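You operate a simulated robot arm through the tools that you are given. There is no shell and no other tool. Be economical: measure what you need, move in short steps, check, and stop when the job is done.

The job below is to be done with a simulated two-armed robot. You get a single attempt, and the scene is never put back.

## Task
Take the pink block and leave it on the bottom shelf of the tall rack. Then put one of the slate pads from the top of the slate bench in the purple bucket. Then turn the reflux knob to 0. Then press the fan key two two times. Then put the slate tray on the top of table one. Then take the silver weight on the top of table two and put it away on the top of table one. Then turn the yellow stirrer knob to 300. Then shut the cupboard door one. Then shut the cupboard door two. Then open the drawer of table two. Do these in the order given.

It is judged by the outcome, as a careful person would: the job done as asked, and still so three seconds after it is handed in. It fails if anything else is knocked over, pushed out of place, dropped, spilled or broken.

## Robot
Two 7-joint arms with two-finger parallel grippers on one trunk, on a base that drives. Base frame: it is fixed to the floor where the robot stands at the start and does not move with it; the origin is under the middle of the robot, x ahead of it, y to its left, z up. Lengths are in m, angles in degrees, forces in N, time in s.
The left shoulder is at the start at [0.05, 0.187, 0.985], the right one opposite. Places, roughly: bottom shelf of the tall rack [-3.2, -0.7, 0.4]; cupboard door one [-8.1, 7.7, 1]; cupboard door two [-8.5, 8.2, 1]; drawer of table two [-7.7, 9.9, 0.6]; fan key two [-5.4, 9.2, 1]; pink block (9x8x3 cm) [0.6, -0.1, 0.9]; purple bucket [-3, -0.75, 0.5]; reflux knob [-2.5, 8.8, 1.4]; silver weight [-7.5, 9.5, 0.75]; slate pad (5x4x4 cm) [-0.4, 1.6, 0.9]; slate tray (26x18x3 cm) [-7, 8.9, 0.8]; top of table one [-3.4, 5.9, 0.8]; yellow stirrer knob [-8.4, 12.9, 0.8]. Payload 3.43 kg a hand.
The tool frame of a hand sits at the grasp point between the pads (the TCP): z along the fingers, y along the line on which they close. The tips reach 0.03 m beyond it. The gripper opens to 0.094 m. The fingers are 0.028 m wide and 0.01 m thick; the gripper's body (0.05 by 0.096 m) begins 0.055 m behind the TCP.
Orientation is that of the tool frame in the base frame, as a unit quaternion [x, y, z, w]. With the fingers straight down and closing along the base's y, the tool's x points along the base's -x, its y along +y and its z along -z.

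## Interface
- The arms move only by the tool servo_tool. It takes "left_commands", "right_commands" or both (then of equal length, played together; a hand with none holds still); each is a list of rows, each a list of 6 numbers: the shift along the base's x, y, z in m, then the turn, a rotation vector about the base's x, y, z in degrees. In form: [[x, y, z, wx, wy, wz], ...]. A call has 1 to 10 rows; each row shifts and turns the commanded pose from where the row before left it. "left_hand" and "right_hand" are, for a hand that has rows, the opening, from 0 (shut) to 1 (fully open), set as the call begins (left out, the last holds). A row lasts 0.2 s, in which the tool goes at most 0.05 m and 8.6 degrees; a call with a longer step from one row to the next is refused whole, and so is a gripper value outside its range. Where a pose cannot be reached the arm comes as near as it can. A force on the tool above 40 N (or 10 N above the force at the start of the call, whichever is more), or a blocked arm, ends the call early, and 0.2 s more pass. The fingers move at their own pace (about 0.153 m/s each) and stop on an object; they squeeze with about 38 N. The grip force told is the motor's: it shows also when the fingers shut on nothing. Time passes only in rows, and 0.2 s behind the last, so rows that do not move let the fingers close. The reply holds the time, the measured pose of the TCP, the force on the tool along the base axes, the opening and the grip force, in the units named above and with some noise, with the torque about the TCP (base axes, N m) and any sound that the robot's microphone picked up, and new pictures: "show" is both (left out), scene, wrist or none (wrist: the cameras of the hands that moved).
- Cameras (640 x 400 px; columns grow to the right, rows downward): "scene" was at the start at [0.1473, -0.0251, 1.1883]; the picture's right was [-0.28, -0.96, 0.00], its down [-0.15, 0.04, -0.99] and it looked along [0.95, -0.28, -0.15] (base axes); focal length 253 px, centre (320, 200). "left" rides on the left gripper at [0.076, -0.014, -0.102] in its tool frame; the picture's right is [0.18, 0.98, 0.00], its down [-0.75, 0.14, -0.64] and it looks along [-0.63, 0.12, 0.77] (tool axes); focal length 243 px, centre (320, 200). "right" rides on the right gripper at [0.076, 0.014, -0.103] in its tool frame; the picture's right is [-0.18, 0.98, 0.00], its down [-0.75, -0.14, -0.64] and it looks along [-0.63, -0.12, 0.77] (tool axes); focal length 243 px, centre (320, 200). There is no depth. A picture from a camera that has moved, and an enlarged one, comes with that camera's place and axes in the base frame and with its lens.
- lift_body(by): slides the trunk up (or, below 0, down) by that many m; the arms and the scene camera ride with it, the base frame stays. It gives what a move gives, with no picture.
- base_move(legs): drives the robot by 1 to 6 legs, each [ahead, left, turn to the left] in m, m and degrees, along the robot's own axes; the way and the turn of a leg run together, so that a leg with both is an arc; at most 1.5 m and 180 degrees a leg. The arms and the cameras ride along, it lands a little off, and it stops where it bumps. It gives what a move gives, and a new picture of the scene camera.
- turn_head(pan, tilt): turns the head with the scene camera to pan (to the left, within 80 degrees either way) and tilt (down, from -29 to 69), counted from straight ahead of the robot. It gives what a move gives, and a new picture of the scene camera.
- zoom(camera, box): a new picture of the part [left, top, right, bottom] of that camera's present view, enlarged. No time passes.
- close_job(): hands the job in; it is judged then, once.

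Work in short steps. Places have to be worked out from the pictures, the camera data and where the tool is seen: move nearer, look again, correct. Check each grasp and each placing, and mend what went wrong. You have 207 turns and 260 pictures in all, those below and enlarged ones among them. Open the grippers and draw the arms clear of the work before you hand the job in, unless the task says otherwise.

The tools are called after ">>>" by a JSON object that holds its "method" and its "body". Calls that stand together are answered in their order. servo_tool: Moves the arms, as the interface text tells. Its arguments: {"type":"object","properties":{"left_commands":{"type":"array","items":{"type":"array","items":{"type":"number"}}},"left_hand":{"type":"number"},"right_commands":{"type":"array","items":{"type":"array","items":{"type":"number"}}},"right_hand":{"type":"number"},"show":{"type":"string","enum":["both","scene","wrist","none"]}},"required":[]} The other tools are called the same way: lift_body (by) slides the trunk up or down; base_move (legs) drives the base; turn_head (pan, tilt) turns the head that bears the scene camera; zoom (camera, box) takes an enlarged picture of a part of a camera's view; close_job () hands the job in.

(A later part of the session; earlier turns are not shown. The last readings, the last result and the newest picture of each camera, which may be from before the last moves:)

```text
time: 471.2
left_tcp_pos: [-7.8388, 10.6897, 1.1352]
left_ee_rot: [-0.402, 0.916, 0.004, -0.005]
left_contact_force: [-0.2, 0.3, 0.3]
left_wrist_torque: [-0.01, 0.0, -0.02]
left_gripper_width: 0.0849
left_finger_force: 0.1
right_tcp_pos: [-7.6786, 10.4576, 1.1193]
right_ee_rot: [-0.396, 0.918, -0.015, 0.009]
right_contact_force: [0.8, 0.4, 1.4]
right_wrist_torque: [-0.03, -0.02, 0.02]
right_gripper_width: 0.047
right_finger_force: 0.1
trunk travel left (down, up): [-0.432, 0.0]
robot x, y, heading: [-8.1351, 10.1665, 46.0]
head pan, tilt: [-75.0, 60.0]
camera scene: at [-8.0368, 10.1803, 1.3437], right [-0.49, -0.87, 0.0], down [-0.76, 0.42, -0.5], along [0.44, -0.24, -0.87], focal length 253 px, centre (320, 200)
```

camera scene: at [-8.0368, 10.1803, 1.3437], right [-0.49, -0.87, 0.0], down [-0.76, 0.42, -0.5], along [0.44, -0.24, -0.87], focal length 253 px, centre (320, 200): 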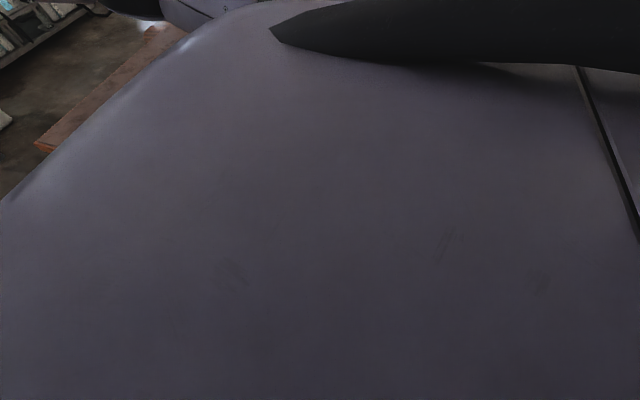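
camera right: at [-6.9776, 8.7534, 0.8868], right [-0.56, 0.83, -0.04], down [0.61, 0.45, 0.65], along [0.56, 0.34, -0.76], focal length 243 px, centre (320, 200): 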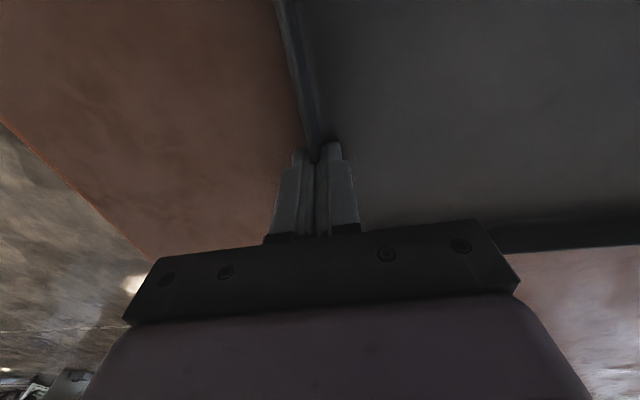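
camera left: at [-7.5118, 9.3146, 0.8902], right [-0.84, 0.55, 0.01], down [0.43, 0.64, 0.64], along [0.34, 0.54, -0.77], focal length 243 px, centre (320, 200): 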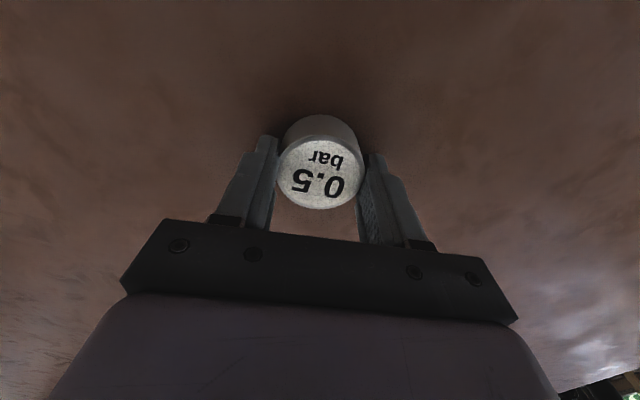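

The stop is most likely the drawer handle on the table's end (the base has ~0.33 m radius). I'll not squeeze past the stool; I back out and go around the left of the stools instead, where there is room.

>>> {"method": "base_move", "body": {"legs": [[-1.27, 0, -1.2], [0, 0.55, 0]]}}

>>> {"method": "turn_head", "body": {"pan": 60, "tilt": 30}}

```text
time: 480.3
left_tcp_pos: [-9.0778, 10.213, 1.136]
left_ee_rot: [-0.38, 0.925, 0.004, -0.006]
left_contact_force: [0.3, -0.3, 0.6]
left_wrist_torque: [-0.04, 0.0, 0.0]
left_gripper_width: 0.0842
left_finger_force: 0.1
right_tcp_pos: [-8.9303, 9.9741, 1.1181]
right_ee_rot: [-0.374, 0.927, -0.015, 0.01]
right_contact_force: [-0.1, 0.5, -0.3]
right_wrist_torque: [-0.06, 0.0, -0.03]
right_gripper_width: 0.0468
right_finger_force: 0.1
trunk travel left (down, up): [-0.432, 0.0]
robot x, y, heading: [-9.4014, 9.7054, 43.3]
head pan, tilt: [-75.0, 60.0]
camera scene: at [-9.3002, 9.7134, 1.3437], right [-0.53, -0.85, 0.0], down [-0.74, 0.46, -0.5], along [0.43, -0.26, -0.87], focal length 253 px, centre (320, 200)
```

scene: 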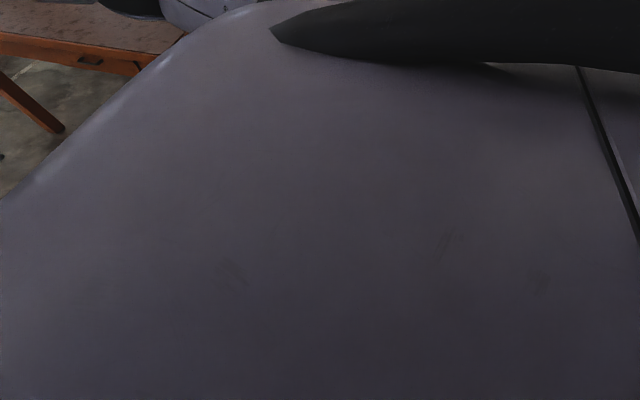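

```text
time: 482.5
left_tcp_pos: [-9.0778, 10.2126, 1.1359]
left_ee_rot: [-0.381, 0.925, 0.004, -0.006]
left_contact_force: [-1.1, 0.3, -0.5]
left_wrist_torque: [0.0, 0.01, -0.01]
left_gripper_width: 0.0845
left_finger_force: 0.1
right_tcp_pos: [-8.9297, 9.9729, 1.1196]
right_ee_rot: [-0.374, 0.927, -0.015, 0.009]
right_contact_force: [0.8, 0.3, -0.6]
right_wrist_torque: [0.01, 0.01, 0.01]
right_gripper_width: 0.047
right_finger_force: 0.1
trunk travel left (down, up): [-0.432, 0.0]
robot x, y, heading: [-9.4007, 9.7045, 43.2]
head pan, tilt: [60.0, 30.0]
camera scene: at [-9.3772, 9.8363, 1.3858], right [0.97, 0.23, 0.0], down [0.11, -0.49, -0.87], along [-0.2, 0.84, -0.5], focal length 253 px, centre (320, 200)
```

scene: 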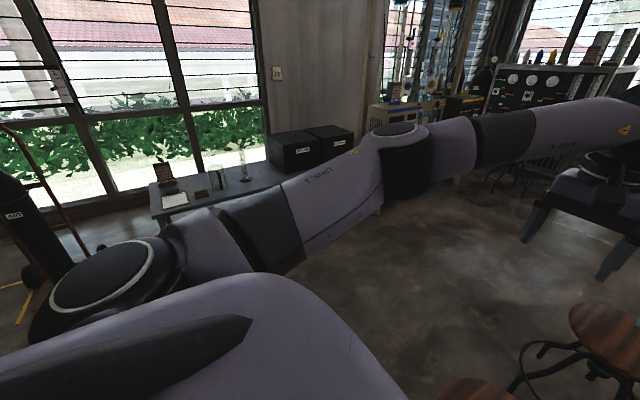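

The low table with cases blocks that way too, so I need the true base size. I look straight down.

>>> {"method": "turn_head", "body": {"pan": 0, "tilt": 69}}

```text
time: 483.8
left_tcp_pos: [-9.0773, 10.2126, 1.1361]
left_ee_rot: [-0.382, 0.924, 0.003, -0.006]
left_contact_force: [-0.3, 0.3, -0.2]
left_wrist_torque: [0.01, -0.01, 0.05]
left_gripper_width: 0.0847
left_finger_force: 0.1
right_tcp_pos: [-8.9308, 9.9739, 1.1183]
right_ee_rot: [-0.373, 0.928, -0.016, 0.008]
right_contact_force: [0.8, -0.1, -0.6]
right_wrist_torque: [0.03, 0.01, 0.01]
right_gripper_width: 0.0468
right_finger_force: 0.1
trunk travel left (down, up): [-0.432, 0.0]
robot x, y, heading: [-9.3975, 9.7067, 43.1]
head pan, tilt: [0.0, 68.8]
camera scene: at [-9.3159, 9.7866, 1.3343], right [0.69, -0.73, 0.0], down [-0.68, -0.64, -0.36], along [0.26, 0.25, -0.93], focal length 253 px, centre (320, 200)
```

scene: 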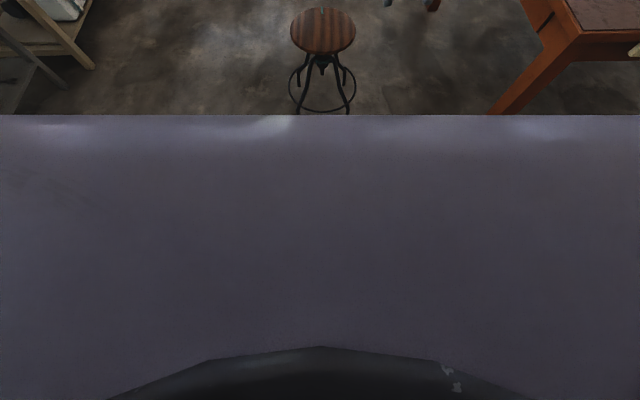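

I can use the left wrist camera to see my own base: I yaw the left hand −85° so it looks sideways-down toward the base.

>>> {"method": "servo_tool", "body": {"left_commands": [[-0.008, -0.008, 0, 0, 0, -8.5], [-0.008, -0.008, 0, 0, 0, -8.5], [-0.008, -0.008, 0, 0, 0, -8.5], [-0.008, -0.008, 0, 0, 0, -8.5], [-0.008, -0.008, 0, 0, 0, -8.5], [-0.008, -0.008, 0, 0, 0, -8.5], [-0.008, -0.008, 0, 0, 0, -8.5], [-0.008, -0.008, 0, 0, 0, -8.5], [-0.008, -0.008, 0, 0, 0, -8.5], [-0.008, -0.008, 0, 0, 0, -8.5]], "show": "wrist"}}

```text
time: 486.0
left_tcp_pos: [-9.1395, 10.1552, 1.1348]
left_ee_rot: [0.042, 0.999, 0.003, -0.002]
left_contact_force: [-0.3, 0.3, 0.2]
left_wrist_torque: [-0.02, -0.04, -0.01]
left_gripper_width: 0.0849
left_finger_force: 0.0
left hand out of reach, approached as far as the arm can: row 6, 7, 8, 9, 10
right_tcp_pos: [-8.9309, 9.9725, 1.1189]
right_ee_rot: [-0.374, 0.927, -0.015, 0.009]
right_contact_force: [-1.1, -0.6, -0.3]
right_wrist_torque: [0.01, 0.0, 0.01]
right_gripper_width: 0.0471
right_finger_force: 0.1
trunk travel left (down, up): [-0.432, 0.0]
robot x, y, heading: [-9.4024, 9.7055, 42.7]
head pan, tilt: [0.0, 68.8]
camera left: at [-9.2171, 10.1446, 1.2376], right [-0.1, 0.99, 0.01], down [0.77, 0.07, 0.64], along [0.64, 0.07, -0.77], focal length 243 px, centre (320, 200)
```

left: 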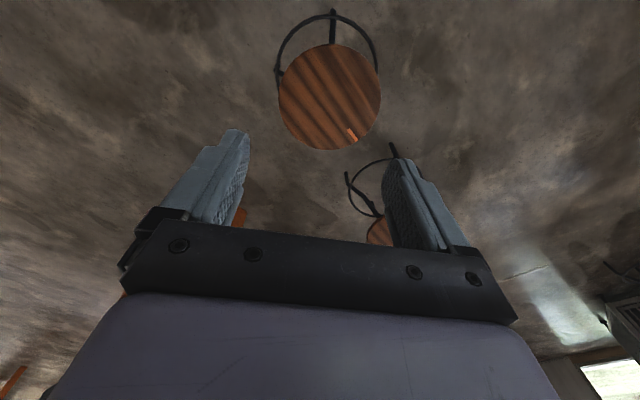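

Only stool B is seen there. Earlier wrist pictures show wheel pods ~0.35 m out to the sides, so the base is wide sideways but short fore-aft: I'll pass the corridor sideways, facing 135°. First I restore the left hand and take up the start position.

>>> {"method": "servo_tool", "body": {"left_commands": [[0.01, 0.01, 0, 0, 0, 8.2], [0.01, 0.01, 0, 0, 0, 8.2], [0.01, 0.01, 0, 0, 0, 8.2], [0.01, 0.01, 0, 0, 0, 8.2], [0.01, 0.01, 0, 0, 0, 8.2], [0, 0, 0, 0, 0, 7.5]], "show": "none"}}

>>> {"method": "base_move", "body": {"legs": [[0, -0.6, 0], [0, 0, 92]]}}

>>> {"method": "turn_head", "body": {"pan": -35, "tilt": 45}}

```text
time: 487.4
left_tcp_pos: [-9.0881, 10.2051, 1.1344]
left_ee_rot: [-0.373, 0.928, 0.001, -0.003]
left_contact_force: [0.4, -0.4, 0.3]
left_wrist_torque: [0.04, 0.01, 0.0]
left_gripper_width: 0.0846
left_finger_force: 0.1
right_tcp_pos: [-8.9295, 9.9742, 1.1187]
right_ee_rot: [-0.373, 0.927, -0.015, 0.009]
right_contact_force: [0.2, -0.8, -0.3]
right_wrist_torque: [0.01, -0.02, 0.01]
right_gripper_width: 0.0469
right_finger_force: 0.1
trunk travel left (down, up): [-0.432, 0.0]
robot x, y, heading: [-9.3997, 9.7087, 43.3]
head pan, tilt: [0.0, 68.8]
```

```text
time: 494.6
left_tcp_pos: [-9.5009, 9.5623, 1.1358]
left_ee_rot: [0.927, -0.375, 0.002, 0.003]
left_contact_force: [0.3, 0.2, -0.1]
left_wrist_torque: [0.0, -0.02, 0.0]
left_gripper_width: 0.0845
left_finger_force: 0.2
right_tcp_pos: [-9.2761, 9.7313, 1.1198]
right_ee_rot: [0.928, -0.372, 0.004, -0.018]
right_contact_force: [0.2, -0.3, -0.6]
right_wrist_torque: [0.0, -0.02, 0.01]
right_gripper_width: 0.0468
right_finger_force: 0.1
trunk travel left (down, up): [-0.432, 0.0]
robot x, y, heading: [-8.9907, 9.2777, 135.6]
head pan, tilt: [0.0, 68.8]
camera scene: at [-9.0719, 9.3555, 1.3343], right [0.7, 0.71, 0.0], down [0.67, -0.65, -0.36], along [-0.26, 0.25, -0.93], focal length 253 px, centre (320, 200)
```

scene: 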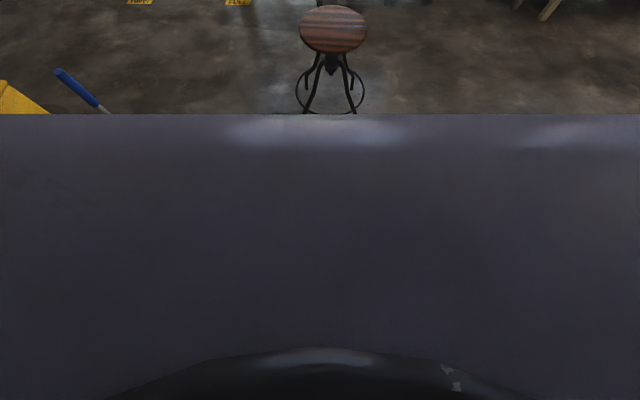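

```text
time: 495.6
left_tcp_pos: [-9.5005, 9.5636, 1.1347]
left_ee_rot: [0.927, -0.375, 0.001, 0.003]
left_contact_force: [0.2, 0.6, -0.7]
left_wrist_torque: [-0.03, 0.04, 0.0]
left_gripper_width: 0.0844
left_finger_force: 0.0
right_tcp_pos: [-9.2743, 9.7315, 1.1187]
right_ee_rot: [0.928, -0.373, 0.004, -0.017]
right_contact_force: [-0.4, 0.3, 0.5]
right_wrist_torque: [0.0, 0.0, 0.0]
right_gripper_width: 0.0469
right_finger_force: 0.1
trunk travel left (down, up): [-0.432, 0.0]
robot x, y, heading: [-8.9886, 9.274, 135.7]
head pan, tilt: [-35.0, 45.0]
camera scene: at [-9.0469, 9.3963, 1.3631], right [0.98, 0.18, 0.0], down [0.13, -0.7, -0.71], along [-0.13, 0.69, -0.71], focal length 253 px, centre (320, 200)
```

scene: 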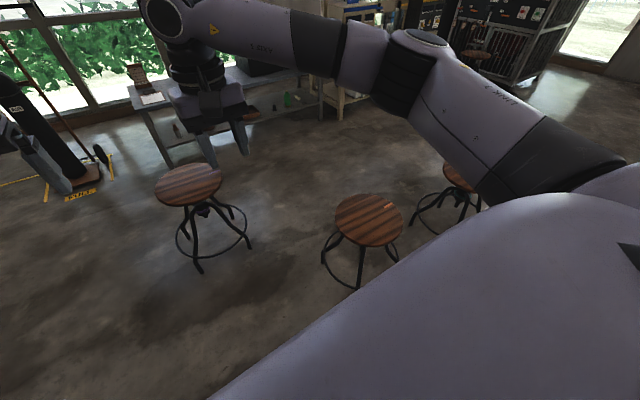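

Position e=-0.97, i=2.03, stools unmoved. I strafe right through the corridor, facing the stools.

>>> {"method": "base_move", "body": {"legs": [[0, 0, -0.9], [0, -1.15, 0], [0, -1.15, 0]]}}

```text
time: 507.5
left_tcp_pos: [-7.8529, 11.2098, 1.1351]
left_ee_rot: [0.923, -0.385, 0.002, 0.003]
left_contact_force: [0.8, 0.6, 0.7]
left_wrist_torque: [0.01, 0.02, 0.0]
left_gripper_width: 0.0846
left_finger_force: 0.1
right_tcp_pos: [-7.6242, 11.3738, 1.1195]
right_ee_rot: [0.924, -0.383, 0.005, -0.018]
right_contact_force: [-0.7, -0.4, -0.2]
right_wrist_torque: [0.01, 0.01, 0.01]
right_gripper_width: 0.0471
right_finger_force: 0.1
trunk travel left (down, up): [-0.432, 0.0]
robot x, y, heading: [-7.3456, 10.9092, 134.0]
head pan, tilt: [-35.0, 45.0]
stopped in leg 3: the robot was blocked; the commanded pose is now the measured one
camera scene: at [-7.4032, 11.0328, 1.3632], right [0.99, 0.16, 0.0], down [0.11, -0.7, -0.71], along [-0.11, 0.7, -0.71], focal length 253 px, centre (320, 200)
```

scene: 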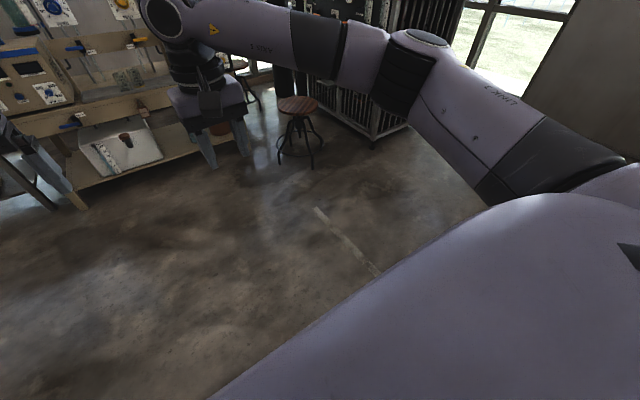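

Through the corridor (e=1.35, i=2.03). The stirrer bench is ahead-left, with a stool at about e=2.35, i=3.78. I move ahead 0.9 m and right 0.3 m, and look.

>>> {"method": "base_move", "body": {"legs": [[0.9, 0, 0.8], [0, -0.3, 0]]}}

>>> {"method": "turn_head", "body": {"pan": -12, "tilt": 30}}

```text
time: 513.8
left_tcp_pos: [-8.2603, 12.039, 1.1339]
left_ee_rot: [0.927, -0.375, 0.002, 0.004]
left_contact_force: [0.5, 0.6, -0.5]
left_wrist_torque: [-0.05, -0.01, 0.0]
left_gripper_width: 0.0849
left_finger_force: 0.0
right_tcp_pos: [-8.0349, 12.2061, 1.1184]
right_ee_rot: [0.927, -0.374, 0.004, -0.017]
right_contact_force: [0.7, 0.1, 0.0]
right_wrist_torque: [-0.05, -0.01, 0.02]
right_gripper_width: 0.0469
right_finger_force: 0.0
trunk travel left (down, up): [-0.432, 0.0]
robot x, y, heading: [-7.7449, 11.7433, 135.6]
head pan, tilt: [-35.0, 45.0]
camera scene: at [-7.8065, 11.8704, 1.3631], right [0.98, 0.18, 0.0], down [0.13, -0.7, -0.71], along [-0.13, 0.7, -0.71], focal length 253 px, centre (320, 200)
```

scene: 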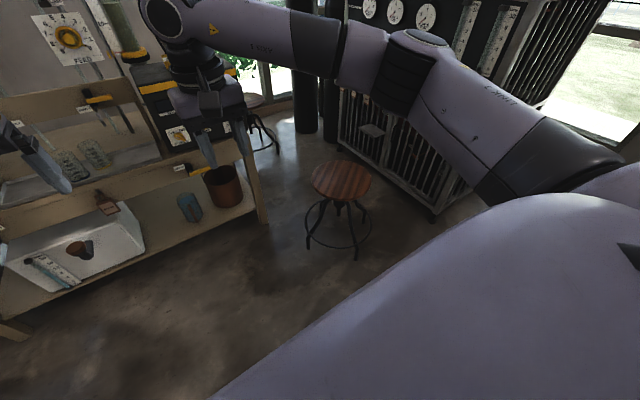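

```text
time: 514.7
left_tcp_pos: [-8.26, 12.0386, 1.134]
left_ee_rot: [0.927, -0.375, 0.002, 0.004]
left_contact_force: [1.3, 0.2, 0.0]
left_wrist_torque: [0.02, 0.03, 0.04]
left_gripper_width: 0.0849
left_finger_force: 0.1
right_tcp_pos: [-8.0362, 12.2062, 1.12]
right_ee_rot: [0.927, -0.374, 0.005, -0.018]
right_contact_force: [-0.4, -1.0, 0.0]
right_wrist_torque: [0.02, -0.01, -0.01]
right_gripper_width: 0.047
right_finger_force: 0.0
trunk travel left (down, up): [-0.432, 0.0]
robot x, y, heading: [-7.7489, 11.749, 135.8]
head pan, tilt: [-12.0, 30.0]
camera scene: at [-7.8419, 11.8656, 1.3857], right [0.83, 0.55, 0.0], down [0.28, -0.42, -0.87], along [-0.48, 0.72, -0.5], focal length 253 px, centre (320, 200)
```

scene: 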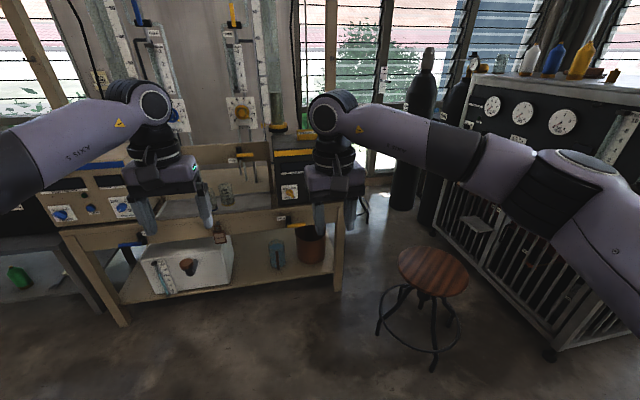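

The stirrer's knobs are hidden behind my right hand. I retract the left hand and tilt the right hand to horizontal, then lower the trunk 0.3 m.

>>> {"method": "servo_tool", "body": {"left_commands": [[0.019, -0.019, 0, 0, 0, 0], [0.019, -0.019, 0, 0, 0, 0], [0.019, -0.019, 0, 0, 0, 0], [0.019, -0.019, 0, 0, 0, 0], [0.019, -0.019, 0, 0, 0, 0], [0.019, -0.019, 0, 0, 0, 0], [0.019, -0.019, 0, 0, 0, 0], [0.019, -0.019, 0, 0, 0, 0], [0.019, -0.019, 0, 0, 0, 0], [0.019, -0.019, 0, 0, 0, 0]], "right_commands": [[0.012, 0, 0, 5.9, 6.1, 0], [0.012, 0, 0, 5.9, 6.1, 0], [0.012, 0, 0, 5.9, 6.1, 0], [0.012, 0, 0, 5.9, 6.1, 0], [0.012, 0, 0, 5.9, 6.1, 0], [0.012, 0, 0, 5.9, 6.1, 0], [0.012, 0, 0, 5.9, 6.1, 0], [0.012, 0, 0, 5.9, 6.1, 0], [0.012, 0, 0, 5.9, 6.1, 0], [0.012, 0, 0, 5.9, 6.1, 0]], "right_hand": 0.6, "show": "none"}}

>>> {"method": "lift_body", "body": {"by": -0.25}}

>>> {"method": "turn_head", "body": {"pan": -15, "tilt": 15}}

```text
time: 516.9
left_tcp_pos: [-8.0705, 11.849, 1.1342]
left_ee_rot: [0.927, -0.374, 0.0, 0.002]
left_contact_force: [1.3, -0.7, 0.5]
left_wrist_torque: [0.02, 0.0, -0.04]
left_gripper_width: 0.0847
left_finger_force: 0.1
right_tcp_pos: [-7.9373, 12.2072, 1.1183]
right_ee_rot: [0.764, -0.318, -0.514, -0.225]
right_contact_force: [0.7, 0.0, 0.6]
right_wrist_torque: [-0.01, 0.0, 0.01]
right_gripper_width: 0.0564
right_finger_force: 0.0
right hand out of reach, approached as far as the arm can: row 9, 10
trunk travel left (down, up): [-0.432, 0.0]
robot x, y, heading: [-7.749, 11.7481, 135.6]
head pan, tilt: [-12.0, 30.0]
```

```text
time: 519.5
left_tcp_pos: [-8.071, 11.8482, 0.8851]
left_ee_rot: [0.927, -0.375, 0.001, 0.004]
left_contact_force: [-1.0, -0.2, 0.3]
left_wrist_torque: [-0.05, -0.01, 0.02]
left_gripper_width: 0.0847
left_finger_force: 0.1
right_tcp_pos: [-7.9369, 12.2074, 0.8685]
right_ee_rot: [0.764, -0.318, -0.514, -0.225]
right_contact_force: [0.1, -0.5, -1.1]
right_wrist_torque: [0.03, 0.02, -0.02]
right_gripper_width: 0.0564
right_finger_force: 0.0
trunk travel left (down, up): [-0.182, 0.25]
robot x, y, heading: [-7.7524, 11.7481, 135.4]
head pan, tilt: [-12.0, 30.0]
```

```text
time: 520.2
left_tcp_pos: [-8.071, 11.8496, 0.8836]
left_ee_rot: [0.927, -0.375, 0.002, 0.003]
left_contact_force: [-0.5, 0.0, -0.1]
left_wrist_torque: [-0.01, 0.01, -0.01]
left_gripper_width: 0.085
left_finger_force: 0.0
right_tcp_pos: [-7.9379, 12.2064, 0.8688]
right_ee_rot: [0.764, -0.319, -0.514, -0.225]
right_contact_force: [0.0, 0.8, -0.5]
right_wrist_torque: [-0.03, 0.0, 0.04]
right_gripper_width: 0.0563
right_finger_force: 0.1
trunk travel left (down, up): [-0.182, 0.25]
robot x, y, heading: [-7.7519, 11.7469, 135.4]
head pan, tilt: [-15.0, 15.0]
camera scene: at [-7.8395, 11.8706, 1.1599], right [0.86, 0.51, 0.0], down [0.13, -0.22, -0.97], along [-0.49, 0.83, -0.26], focal length 253 px, centre (320, 200)
```

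scene: 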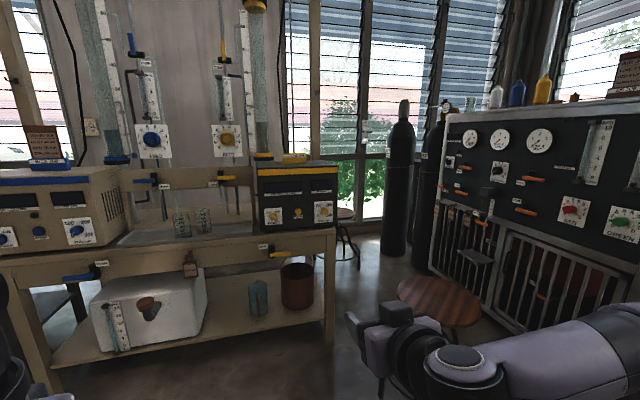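

Now the black box is visible with its yellow knobs. I zoom in on it.

>>> {"method": "zoom", "body": {"camera": "scene", "box": [245, 155, 349, 240]}}

```text
4.71 times, centred on (297, 198) of scene
camera zoom: at [-7.8395, 11.8706, 1.1599], right [0.86, 0.51, 0.0], down [0.13, -0.22, -0.97], along [-0.49, 0.83, -0.26], focal length 1190 px, centre (428, 212)
```

zoom: 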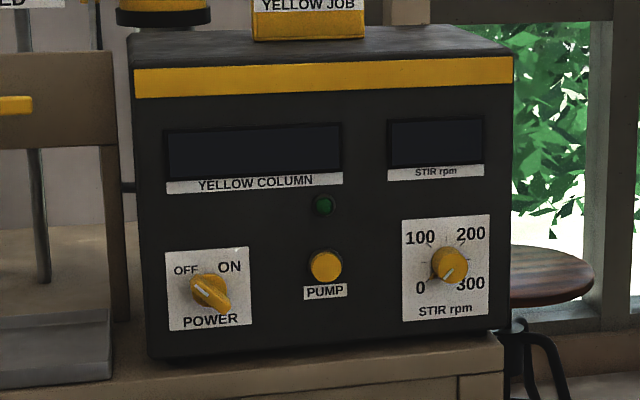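

The STIR knob points at 0 (lower left); 300 is lower right, i.e. 270° clockwise. I level the right hand and pre-roll it counter-clockwise, so I can turn clockwise in ~90° strokes with the wrist camera kept off the bench.

>>> {"method": "servo_tool", "body": {"right_commands": [[0, 0, -0.02, 5.1, 5.2, 0], [0, 0, -0.02, 5.1, 5.2, 0], [0, 0, -0.02, 5.1, 5.2, 0], [0, 0, -0.01, 6.05, -5.97, 0], [0, 0, -0.01, 6.05, -5.97, 0], [0, 0, 0, 6.05, -5.97, 0], [0, 0, 0, 6.05, -5.97, 0], [0, 0, 0, 6.05, -5.97, 0], [0, 0, 0, 6.05, -5.97, 0], [0, 0, 0, 6.05, -5.97, 0]], "show": "none"}}

>>> {"method": "servo_tool", "body": {"right_commands": [[0, 0, 0, 6.05, -5.97, 0], [0, 0, 0, 6.05, -5.97, 0], [0, 0, 0, 6.05, -5.97, 0], [0, 0, 0, 6.05, -5.97, 0], [0, 0, 0, 6.05, -5.97, 0], [0, 0, 0, 6.05, -5.97, 0], [0, 0, 0, 6.05, -5.97, 0]], "show": "none"}}

>>> {"method": "base_move", "body": {"legs": [[0.7, 0, 0]]}}

>>> {"method": "zoom", "body": {"camera": "right", "box": [0, 0, 640, 400]}}

```text
time: 522.5
left_tcp_pos: [-8.0699, 11.8485, 0.8852]
left_ee_rot: [0.927, -0.376, 0.001, 0.005]
left_contact_force: [0.1, 1.0, 0.5]
left_wrist_torque: [-0.03, 0.0, 0.0]
left_gripper_width: 0.0846
left_finger_force: 0.1
right_tcp_pos: [-7.9383, 12.2077, 0.8485]
right_ee_rot: [0.763, -0.016, -0.291, -0.577]
right_contact_force: [-0.1, -0.3, -0.3]
right_wrist_torque: [-0.02, 0.03, -0.03]
right_gripper_width: 0.0565
right_finger_force: 0.0
right hand out of reach, approached as far as the arm can: row 1, 2, 3
trunk travel left (down, up): [-0.182, 0.25]
robot x, y, heading: [-7.7534, 11.7499, 135.5]
head pan, tilt: [-15.0, 15.0]
```

```text
time: 524.0
left_tcp_pos: [-8.0708, 11.8487, 0.8842]
left_ee_rot: [0.927, -0.376, 0.002, 0.003]
left_contact_force: [-0.2, 0.1, 0.4]
left_wrist_torque: [0.0, -0.04, -0.01]
left_gripper_width: 0.0845
left_finger_force: 0.1
right_tcp_pos: [-7.9735, 12.227, 0.8698]
right_ee_rot: [-0.562, -0.291, -0.006, 0.774]
right_contact_force: [-0.2, -0.6, 0.0]
right_wrist_torque: [0.02, -0.01, -0.02]
right_gripper_width: 0.0563
right_finger_force: 0.0
right hand out of reach, approached as far as the arm can: row 5, 6, 7
trunk travel left (down, up): [-0.182, 0.25]
robot x, y, heading: [-7.7542, 11.7489, 135.7]
head pan, tilt: [-15.0, 15.0]
```

```text
time: 527.9
left_tcp_pos: [-8.5645, 12.3364, 0.884]
left_ee_rot: [0.926, -0.376, 0.002, 0.004]
left_contact_force: [-0.5, 0.1, -0.1]
left_wrist_torque: [0.0, 0.03, -0.01]
left_gripper_width: 0.0846
left_finger_force: 0.1
right_tcp_pos: [-8.4678, 12.7158, 0.8706]
right_ee_rot: [-0.561, -0.291, -0.007, 0.775]
right_contact_force: [1.1, 0.2, 0.5]
right_wrist_torque: [0.03, 0.02, 0.0]
right_gripper_width: 0.0562
right_finger_force: 0.1
trunk travel left (down, up): [-0.182, 0.25]
robot x, y, heading: [-8.2499, 12.2346, 135.2]
head pan, tilt: [-15.0, 15.0]
camera scene: at [-8.3342, 12.3578, 1.16], right [0.86, 0.51, 0.0], down [0.13, -0.22, -0.97], along [-0.49, 0.83, -0.26], focal length 253 px, centre (320, 200)
```

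scene: 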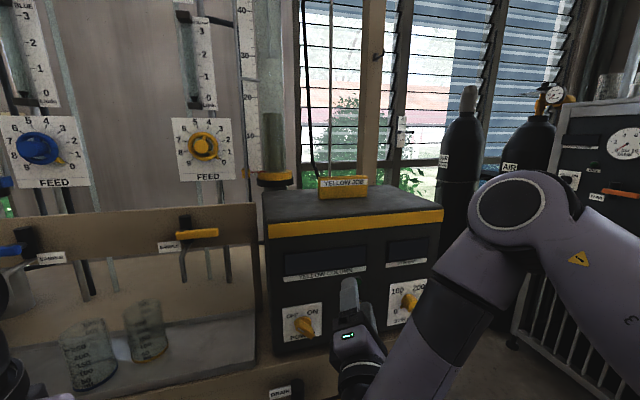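

```text
1.00 times, centred on (320, 200) of right
camera zoom: at [-8.3544, 12.653, 0.8724], right [0.18, 0.3, -0.94], down [-0.39, -0.85, -0.35], along [-0.9, 0.43, -0.03], focal length 243 px, centre (320, 200)
```

zoom: 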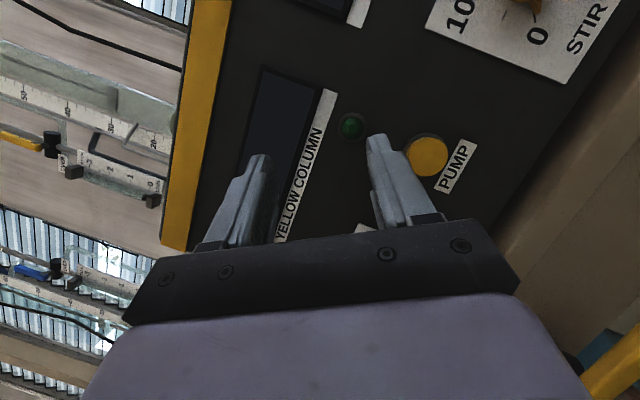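

The hand ended up yawed (pointing 117°, 12° up). I correct it to point level at 135° and move to ~0.12 m in front of the knob at about (-8.404,12.88,0.793).

>>> {"method": "servo_tool", "body": {"right_commands": [[0.03, 0.006, -0.016, -2.77, -2.77, 5.97], [0.03, 0.016, -0.016, -2.77, -2.77, 5.97], [0.03, 0.016, -0.016, -2.77, -2.77, 5.97], [0.03, 0.016, -0.015, 0, 0, 0], [0.029, 0.016, -0.015, 0, 0, 0]], "show": "wrist"}}

```text
time: 529.1
left_tcp_pos: [-8.5655, 12.3357, 0.8847]
left_ee_rot: [0.927, -0.375, 0.001, 0.003]
left_contact_force: [0.0, -0.4, 0.8]
left_wrist_torque: [0.02, 0.02, 0.01]
left_gripper_width: 0.0845
left_finger_force: 0.1
right_tcp_pos: [-8.4324, 12.6246, 0.8693]
right_ee_rot: [-0.564, -0.427, 0.094, 0.7]
right_contact_force: [0.9, -0.1, -0.2]
right_wrist_torque: [0.02, 0.0, 0.02]
right_gripper_width: 0.0562
right_finger_force: 0.1
right hand out of reach, approached as far as the arm can: row 1, 2, 3, 4, 5
trunk travel left (down, up): [-0.182, 0.25]
robot x, y, heading: [-8.2452, 12.2337, 135.6]
head pan, tilt: [-15.0, 15.0]
camera right: at [-8.3076, 12.6026, 0.895], right [0.23, 0.23, -0.95], down [-0.06, -0.97, -0.25], along [-0.97, 0.12, -0.21], focal length 243 px, centre (320, 200)
```

right: 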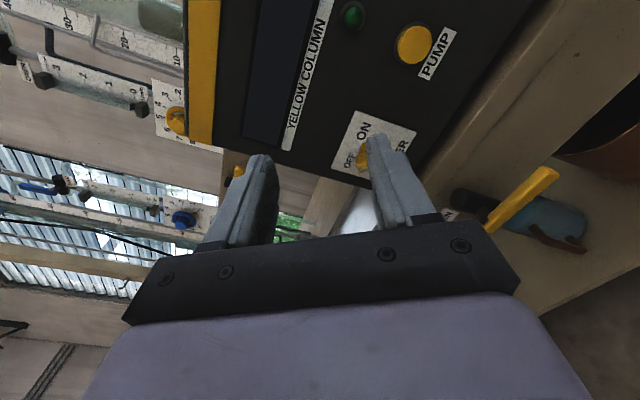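

That roll limits the reach. I lower the trunk 0.18 m so the shoulder is level with the knob, relieve the roll by ~25°, and try again.

>>> {"method": "lift_body", "body": {"by": -0.17}}

>>> {"method": "servo_tool", "body": {"right_commands": [[0, 0, 0.03, -6, 6, 0], [0, 0, 0.03, -6, 6, 0], [0, 0, 0.03, -6, 6, 0], [0.03, 0.03, 0, 0, 0, 0], [0.03, 0.03, 0, 0, 0, 0], [0.03, 0.03, 0, 0, 0, 0], [0.01, 0.03, 0, 0, 0, 0], [0, 0.03, 0, 0, 0, 0]], "show": "wrist"}}

```text
time: 531.0
left_tcp_pos: [-8.5657, 12.3364, 0.7139]
left_ee_rot: [0.927, -0.376, 0.0, 0.003]
left_contact_force: [0.0, -0.5, 0.0]
left_wrist_torque: [0.0, 0.05, -0.02]
left_gripper_width: 0.0848
left_finger_force: 0.0
right_tcp_pos: [-8.4311, 12.6237, 0.7013]
right_ee_rot: [-0.565, -0.427, 0.094, 0.7]
right_contact_force: [0.3, 0.8, 0.4]
right_wrist_torque: [0.0, 0.01, 0.02]
right_gripper_width: 0.0565
right_finger_force: 0.1
trunk travel left (down, up): [-0.012, 0.42]
robot x, y, heading: [-8.245, 12.2337, 135.1]
head pan, tilt: [-15.0, 15.0]
```

```text
time: 532.8
left_tcp_pos: [-8.5648, 12.3372, 0.714]
left_ee_rot: [0.927, -0.376, 0.0, 0.003]
left_contact_force: [0.2, 0.0, 0.6]
left_wrist_torque: [-0.02, -0.01, 0.01]
left_gripper_width: 0.085
left_finger_force: 0.1
right_tcp_pos: [-8.4381, 12.721, 0.839]
right_ee_rot: [-0.646, -0.294, 0.243, 0.661]
right_contact_force: [0.9, 0.5, 0.5]
right_wrist_torque: [0.0, -0.03, 0.02]
right_gripper_width: 0.0561
right_finger_force: 0.0
right hand out of reach, approached as far as the arm can: row 1, 2, 4, 5, 6, 7, 8
trunk travel left (down, up): [-0.012, 0.42]
robot x, y, heading: [-8.2447, 12.2327, 135.5]
head pan, tilt: [-15.0, 15.0]
camera right: at [-8.3113, 12.701, 0.8305], right [-0.07, -0.08, -0.99], down [-0.09, -0.99, 0.09], along [-0.99, 0.1, 0.07], focal length 243 px, centre (320, 200)
```

right: 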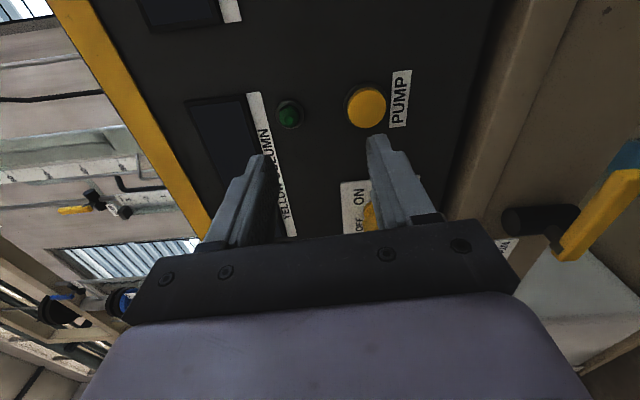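

The knob lies too far to the right for this pose. I turn the base 25° right, so the knob is nearly straight ahead.

>>> {"method": "base_move", "body": {"legs": [[0, 0, -25]]}}

>>> {"method": "turn_head", "body": {"pan": 0, "tilt": 8}}

```text
time: 534.5
left_tcp_pos: [-8.4907, 12.4633, 0.7146]
left_ee_rot: [0.822, -0.57, 0.001, 0.004]
left_contact_force: [-0.3, 0.6, 0.0]
left_wrist_torque: [0.04, -0.01, 0.01]
left_gripper_width: 0.0842
left_finger_force: 0.0
right_tcp_pos: [-8.211, 12.757, 0.8386]
right_ee_rot: [-0.695, -0.144, 0.093, 0.698]
right_contact_force: [-0.3, -0.9, -0.2]
right_wrist_torque: [0.01, -0.01, 0.02]
right_gripper_width: 0.0564
right_finger_force: 0.0
trunk travel left (down, up): [-0.012, 0.42]
robot x, y, heading: [-8.2448, 12.2338, 110.2]
head pan, tilt: [-15.0, 15.0]
camera scene: at [-8.2737, 12.3841, 0.99], right [1.0, 0.09, 0.0], down [0.02, -0.26, -0.97], along [-0.09, 0.96, -0.26], focal length 253 px, centre (320, 200)
```

scene: 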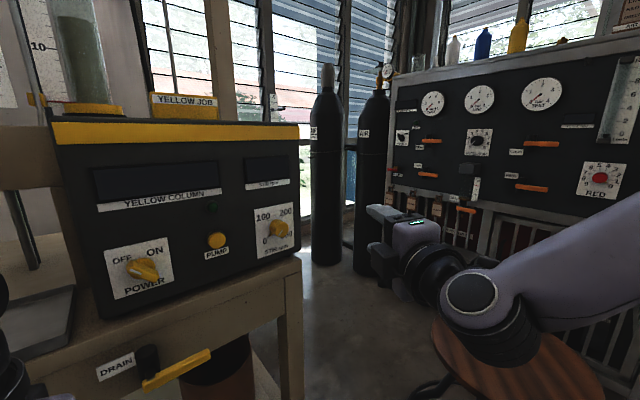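

```text
time: 535.2
left_tcp_pos: [-8.4916, 12.4635, 0.7138]
left_ee_rot: [0.822, -0.569, -0.001, 0.003]
left_contact_force: [0.3, 0.4, 0.1]
left_wrist_torque: [0.0, -0.01, 0.03]
left_gripper_width: 0.0842
left_finger_force: 0.0
right_tcp_pos: [-8.2115, 12.7559, 0.8386]
right_ee_rot: [-0.695, -0.145, 0.093, 0.698]
right_contact_force: [-0.3, -0.5, 0.4]
right_wrist_torque: [0.02, 0.01, 0.0]
right_gripper_width: 0.0565
right_finger_force: 0.1
trunk travel left (down, up): [-0.012, 0.42]
robot x, y, heading: [-8.245, 12.2378, 110.2]
head pan, tilt: [0.0, 8.0]
camera scene: at [-8.2972, 12.378, 1.0013], right [0.94, 0.34, 0.0], down [0.05, -0.13, -0.99], along [-0.34, 0.93, -0.14], focal length 253 px, centre (320, 200)
```

scene: 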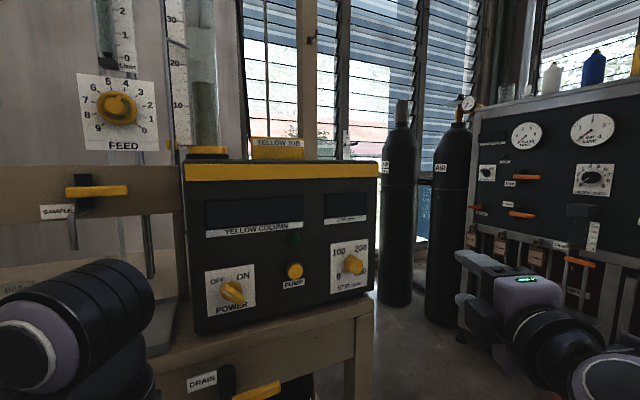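

The knob's face triangulates to (-8.409,12.882,0.792). I yaw the hand +25.5° to face the box squarely and move to 0.10 m in front of the knob.

>>> {"method": "servo_tool", "body": {"right_commands": [[-0.03, 0.004, -0.012, 0, 0, 8.5], [-0.032, 0.014, -0.012, 0, 0, 8.5], [-0.032, 0.018, -0.012, 0, 0, 8.5], [-0.032, 0.018, -0.011, 0, 0, 0]], "show": "wrist"}}

```text
time: 536.2
left_tcp_pos: [-8.4906, 12.4624, 0.7142]
left_ee_rot: [0.822, -0.569, 0.001, 0.003]
left_contact_force: [0.3, 0.0, 0.1]
left_wrist_torque: [0.0, 0.02, -0.01]
left_gripper_width: 0.0846
left_finger_force: 0.1
right_tcp_pos: [-8.254, 12.7733, 0.8706]
right_ee_rot: [0.673, 0.244, -0.191, -0.672]
right_contact_force: [-0.3, -0.2, -0.1]
right_wrist_torque: [0.03, 0.02, 0.03]
right_gripper_width: 0.0563
right_finger_force: 0.2
right hand out of reach, approached as far as the arm can: row 1, 2, 3, 4
trunk travel left (down, up): [-0.012, 0.42]
robot x, y, heading: [-8.2427, 12.2345, 109.7]
head pan, tilt: [0.0, 8.0]
camera right: at [-8.1315, 12.7345, 0.8642], right [-0.08, -0.09, -0.99], down [-0.24, -0.96, 0.1], along [-0.97, 0.25, 0.05], focal length 243 px, centre (320, 200)
```

right: 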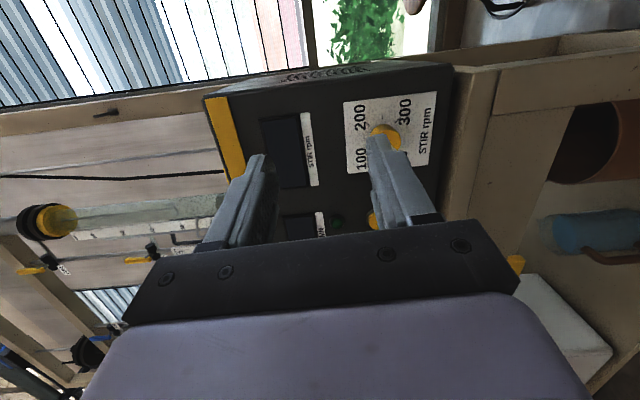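

Still limited by the wrist at this roll. Bench edge measures out 6 cm in front of the knob face, so the camera clears it even at neutral roll; I roll back 50° clockwise and go to the approach point.

>>> {"method": "servo_tool", "body": {"right_commands": [[0, 0, 0, -5, 6.9, 0], [0, 0, 0, -5, 6.9, 0], [0, 0, -0.01, -5, 6.9, 0], [0, 0, -0.01, -5, 6.9, 0], [0, 0, -0.01, -5, 6.9, 0], [0, 0, -0.01, -5, 6.9, 0], [-0.02, 0.01, -0.01, 0, 0, 4.5], [-0.02, 0.01, -0.01, 0, 0, 4.5], [-0.02, 0.01, -0.01, 0, 0, 0], [-0.02, 0.008, -0.008, 0, 0, 0]], "show": "wrist"}}

```text
time: 538.5
left_tcp_pos: [-8.4914, 12.4629, 0.7139]
left_ee_rot: [0.822, -0.569, 0.001, 0.003]
left_contact_force: [-0.6, 0.4, -0.8]
left_wrist_torque: [0.04, 0.01, 0.02]
left_gripper_width: 0.0848
left_finger_force: 0.1
right_tcp_pos: [-8.3119, 12.8015, 0.8025]
right_ee_rot: [0.704, 0.002, -0.521, -0.483]
right_contact_force: [-0.2, -0.1, -0.5]
right_wrist_torque: [-0.03, 0.02, 0.04]
right_gripper_width: 0.0563
right_finger_force: 0.1
right hand out of reach, approached as far as the arm can: row 9, 10
trunk travel left (down, up): [-0.012, 0.42]
robot x, y, heading: [-8.2457, 12.2351, 110.1]
head pan, tilt: [0.0, 8.0]
camera right: at [-8.2083, 12.7619, 0.7357], right [-0.57, -0.62, -0.54], down [0.2, -0.74, 0.64], along [-0.79, 0.26, 0.55], focal length 243 px, centre (320, 200)
```

right: 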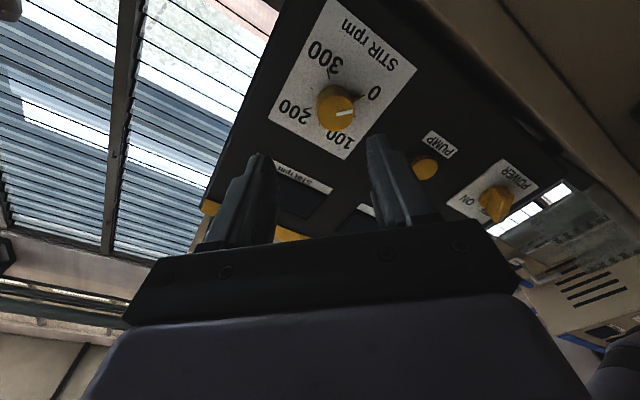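

Roll is now 43° CCW and the hand faces 137°, but reach is just short. I turn the base 12° back left to relax the wrist, then realign toward the knob.

>>> {"method": "base_move", "body": {"legs": [[-0.06, 0, 12]]}}

>>> {"method": "servo_tool", "body": {"right_commands": [[0.02, 0.0, 0, 0, 0, -7], [0.02, 0.0, 0, 0, 0, -6.5], [0.02, 0.01, 0, 0, 0, 0], [0.02, 0.01, -0.003, 0, 0, 0]], "show": "wrist"}}

```text
time: 539.6
left_tcp_pos: [-8.5063, 12.3535, 0.715]
left_ee_rot: [0.877, -0.48, 0.001, 0.003]
left_contact_force: [-0.5, 0.2, -0.4]
left_wrist_torque: [-0.03, 0.0, 0.02]
left_gripper_width: 0.0846
left_finger_force: 0.1
right_tcp_pos: [-8.4003, 12.7222, 0.8017]
right_ee_rot: [0.7, 0.075, -0.568, -0.426]
right_contact_force: [0.2, 0.9, -0.5]
right_wrist_torque: [0.01, -0.01, 0.0]
right_gripper_width: 0.0565
right_finger_force: 0.1
trunk travel left (down, up): [-0.012, 0.42]
robot x, y, heading: [-8.2191, 12.1804, 121.9]
head pan, tilt: [0.0, 8.0]
camera scene: at [-8.2991, 12.311, 1.0013], right [0.85, 0.53, 0.0], down [0.07, -0.12, -0.99], along [-0.52, 0.84, -0.14], focal length 253 px, centre (320, 200)
```

scene: 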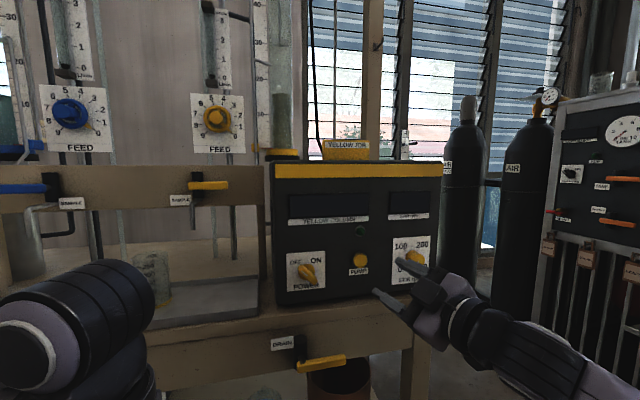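

```text
time: 540.6
left_tcp_pos: [-8.5068, 12.3536, 0.7137]
left_ee_rot: [0.877, -0.481, 0.0, 0.003]
left_contact_force: [-0.6, -0.2, 0.4]
left_wrist_torque: [-0.01, 0.01, -0.02]
left_gripper_width: 0.0845
left_finger_force: 0.0
right_tcp_pos: [-8.312, 12.7654, 0.7971]
right_ee_rot: [0.706, 0.034, -0.542, -0.454]
right_contact_force: [-1.3, 1.0, -0.2]
right_wrist_torque: [-0.01, 0.01, 0.0]
right_gripper_width: 0.0564
right_finger_force: 0.1
right hand out of reach, approached as far as the arm can: row 1, 2
trunk travel left (down, up): [-0.012, 0.42]
robot x, y, heading: [-8.2189, 12.1793, 121.9]
head pan, tilt: [0.0, 8.0]
camera right: at [-8.2043, 12.7351, 0.7322], right [-0.51, -0.67, -0.53], down [0.26, -0.71, 0.65], along [-0.82, 0.19, 0.54], focal length 243 px, centre (320, 200)
```

right: 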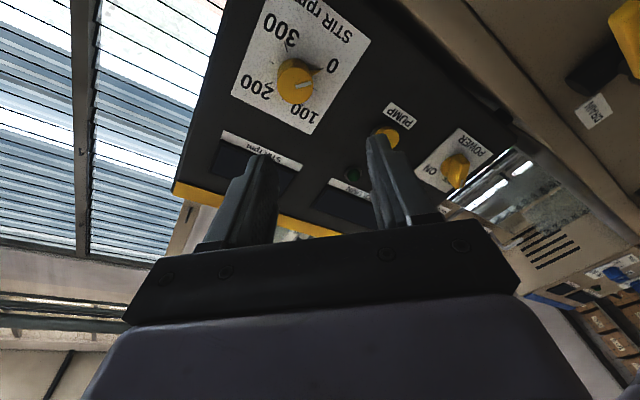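

The yaw is limited at this roll. I roll further clockwise to neutral and yaw the rest.

>>> {"method": "servo_tool", "body": {"right_commands": [[0.01, 0, 0, -6.7, 5.1, 0], [0.01, 0, 0, -6.7, 5.1, 0], [0, 0, 0, -6.4, 5.5, 0], [0, 0, 0, -6.2, 5.8, -2], [0, 0, 0, -6.0, 5.9, -2], [0, 0, 0, 0, 0, -4]], "show": "wrist"}}

```text
refused: row 4 steps farther than a row can; nothing moved
```

>>> {"method": "servo_tool", "body": {"right_commands": [[0.01, 0, 0, -6.7, 5.1, 0], [0.01, 0, 0, -6.7, 5.1, 0], [0, 0, 0, -6.4, 5.5, 0], [0, 0, 0, -6.0, 5.4, -2], [0, 0, 0, -5.8, 5.6, -2], [0, 0, 0, 0, 0, -4]], "show": "wrist"}}

```text
time: 542.0
left_tcp_pos: [-8.5076, 12.3535, 0.715]
left_ee_rot: [0.876, -0.481, 0.001, 0.004]
left_contact_force: [-0.5, 0.3, -0.5]
left_wrist_torque: [0.01, -0.01, -0.01]
left_gripper_width: 0.0847
left_finger_force: 0.1
right_tcp_pos: [-8.2909, 12.7664, 0.7981]
right_ee_rot: [-0.647, 0.262, 0.657, 0.285]
right_contact_force: [-0.6, 0.6, 0.7]
right_wrist_torque: [-0.01, -0.01, -0.02]
right_gripper_width: 0.0564
right_finger_force: 0.0
trunk travel left (down, up): [-0.012, 0.42]
robot x, y, heading: [-8.2159, 12.1822, 121.8]
head pan, tilt: [0.0, 8.0]
camera right: at [-8.2288, 12.686, 0.7188], right [-0.7, -0.69, 0.16], down [0.55, -0.39, 0.74], along [-0.45, 0.61, 0.65], focal length 243 px, centre (320, 200)
```

right: 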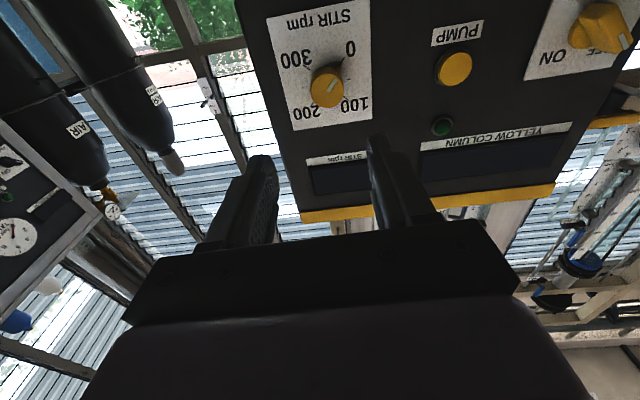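

Neutral roll, heading 134.5°, fully reachable. I zoom on the dial to see the knob's pointer shape.

>>> {"method": "zoom", "body": {"camera": "right", "box": [260, 0, 420, 140]}}

```text
2.86 times, centred on (340, 70) of right
camera zoom: at [-8.2288, 12.686, 0.7188], right [-0.7, -0.69, 0.16], down [0.55, -0.39, 0.74], along [-0.45, 0.61, 0.65], focal length 693 px, centre (263, 571)
```

zoom: 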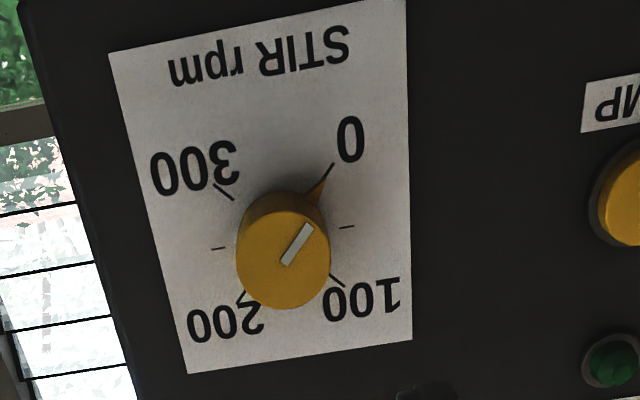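

The pointer wedge is only at the knob's base. I roll 45° clockwise (so the fingers stay clear of the wedge) and advance half-way.

>>> {"method": "servo_tool", "body": {"right_commands": [[0, 0, 0, -6.0, 6.0, 0], [0, 0, 0, -6.0, 6.0, 0], [0, 0, 0, -6.0, 6.0, 0], [0, 0, 0, -6.0, 6.0, 0], [0, 0, 0, -6.0, 6.0, 0], [-0.0283, 0.0267, -0.001, 0, 0, 0], [-0.0283, 0.0267, -0.001, 0, 0, 0], [-0.02, 0.019, 0, 0, 0, 0]], "show": "wrist"}}

```text
time: 543.8
left_tcp_pos: [-8.5075, 12.3547, 0.7145]
left_ee_rot: [0.877, -0.481, 0.001, 0.004]
left_contact_force: [-0.5, -0.4, -0.1]
left_wrist_torque: [0.03, 0.01, -0.04]
left_gripper_width: 0.0848
left_finger_force: 0.0
right_tcp_pos: [-8.3679, 12.8404, 0.7972]
right_ee_rot: [-0.508, 0.485, 0.711, 0.033]
right_contact_force: [0.3, 0.4, 0.9]
right_wrist_torque: [-0.02, 0.01, 0.0]
right_gripper_width: 0.0565
right_finger_force: 0.1
trunk travel left (down, up): [-0.012, 0.42]
robot x, y, heading: [-8.2203, 12.1784, 122.3]
head pan, tilt: [0.0, 8.0]
camera right: at [-8.3406, 12.7242, 0.7478], right [-0.44, -0.44, 0.78], down [0.88, -0.05, 0.47], along [-0.16, 0.9, 0.41], focal length 243 px, centre (320, 200)
```

right: 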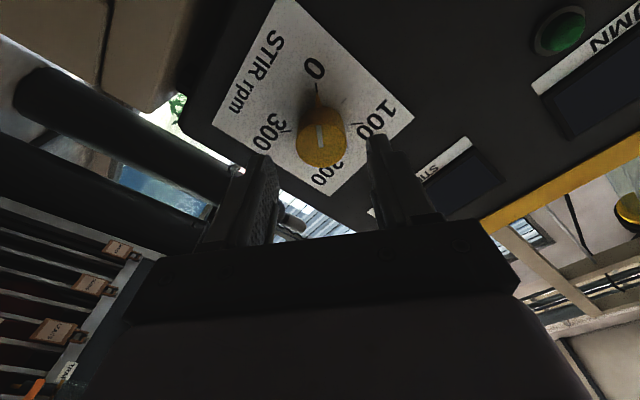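

Aligned with the knob within 2 mm. I advance 47 mm and close.

>>> {"method": "servo_tool", "body": {"right_commands": [[-0.012, 0.012, 0.001, 0, 0, 0], [-0.012, 0.012, 0, 0, 0, 0], [-0.009, 0.009, 0, 0, 0, 0]], "show": "none"}}

>>> {"method": "servo_tool", "body": {"right_commands": [[0, 0, 0, 0, 0, 0], [0, 0, 0, 0, 0, 0]], "right_hand": 0, "show": "wrist"}}

```text
time: 544.5
left_tcp_pos: [-8.5053, 12.3552, 0.714]
left_ee_rot: [0.876, -0.482, 0.001, 0.003]
left_contact_force: [0.2, 0.2, 0.1]
left_wrist_torque: [0.0, -0.03, 0.0]
left_gripper_width: 0.0848
left_finger_force: 0.1
right_tcp_pos: [-8.3899, 12.8627, 0.7975]
right_ee_rot: [-0.509, 0.482, 0.712, 0.032]
right_contact_force: [5.6, -6.8, -0.7]
right_wrist_torque: [0.09, -0.01, 0.29]
right_gripper_width: 0.0563
right_finger_force: 0.1
trunk travel left (down, up): [-0.012, 0.42]
robot x, y, heading: [-8.2169, 12.1843, 121.7]
head pan, tilt: [0.0, 8.0]
stopped in row 3 (right hand): the force on the tool passed its limit (the readings are from after the stop); the commanded pose is now the measured one
```

```text
time: 545.1
left_tcp_pos: [-8.506, 12.3549, 0.7146]
left_ee_rot: [0.876, -0.482, 0.0, 0.003]
left_contact_force: [0.6, -1.3, -0.1]
left_wrist_torque: [0.02, 0.01, 0.01]
left_gripper_width: 0.0845
left_finger_force: 0.0
right_tcp_pos: [-8.3897, 12.8617, 0.7981]
right_ee_rot: [-0.51, 0.483, 0.711, 0.031]
right_contact_force: [10.2, -14.5, -1.8]
right_wrist_torque: [0.02, 0.01, 0.17]
right_gripper_width: 0.0332
right_finger_force: 45.6
trunk travel left (down, up): [-0.012, 0.42]
robot x, y, heading: [-8.2207, 12.1848, 121.7]
head pan, tilt: [0.0, 8.0]
camera right: at [-8.3641, 12.7462, 0.7485], right [-0.44, -0.44, 0.78], down [0.88, -0.05, 0.47], along [-0.17, 0.9, 0.41], focal length 243 px, centre (320, 200)
```

right: 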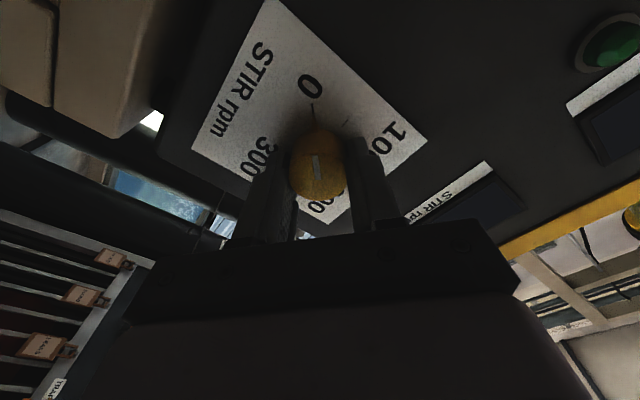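

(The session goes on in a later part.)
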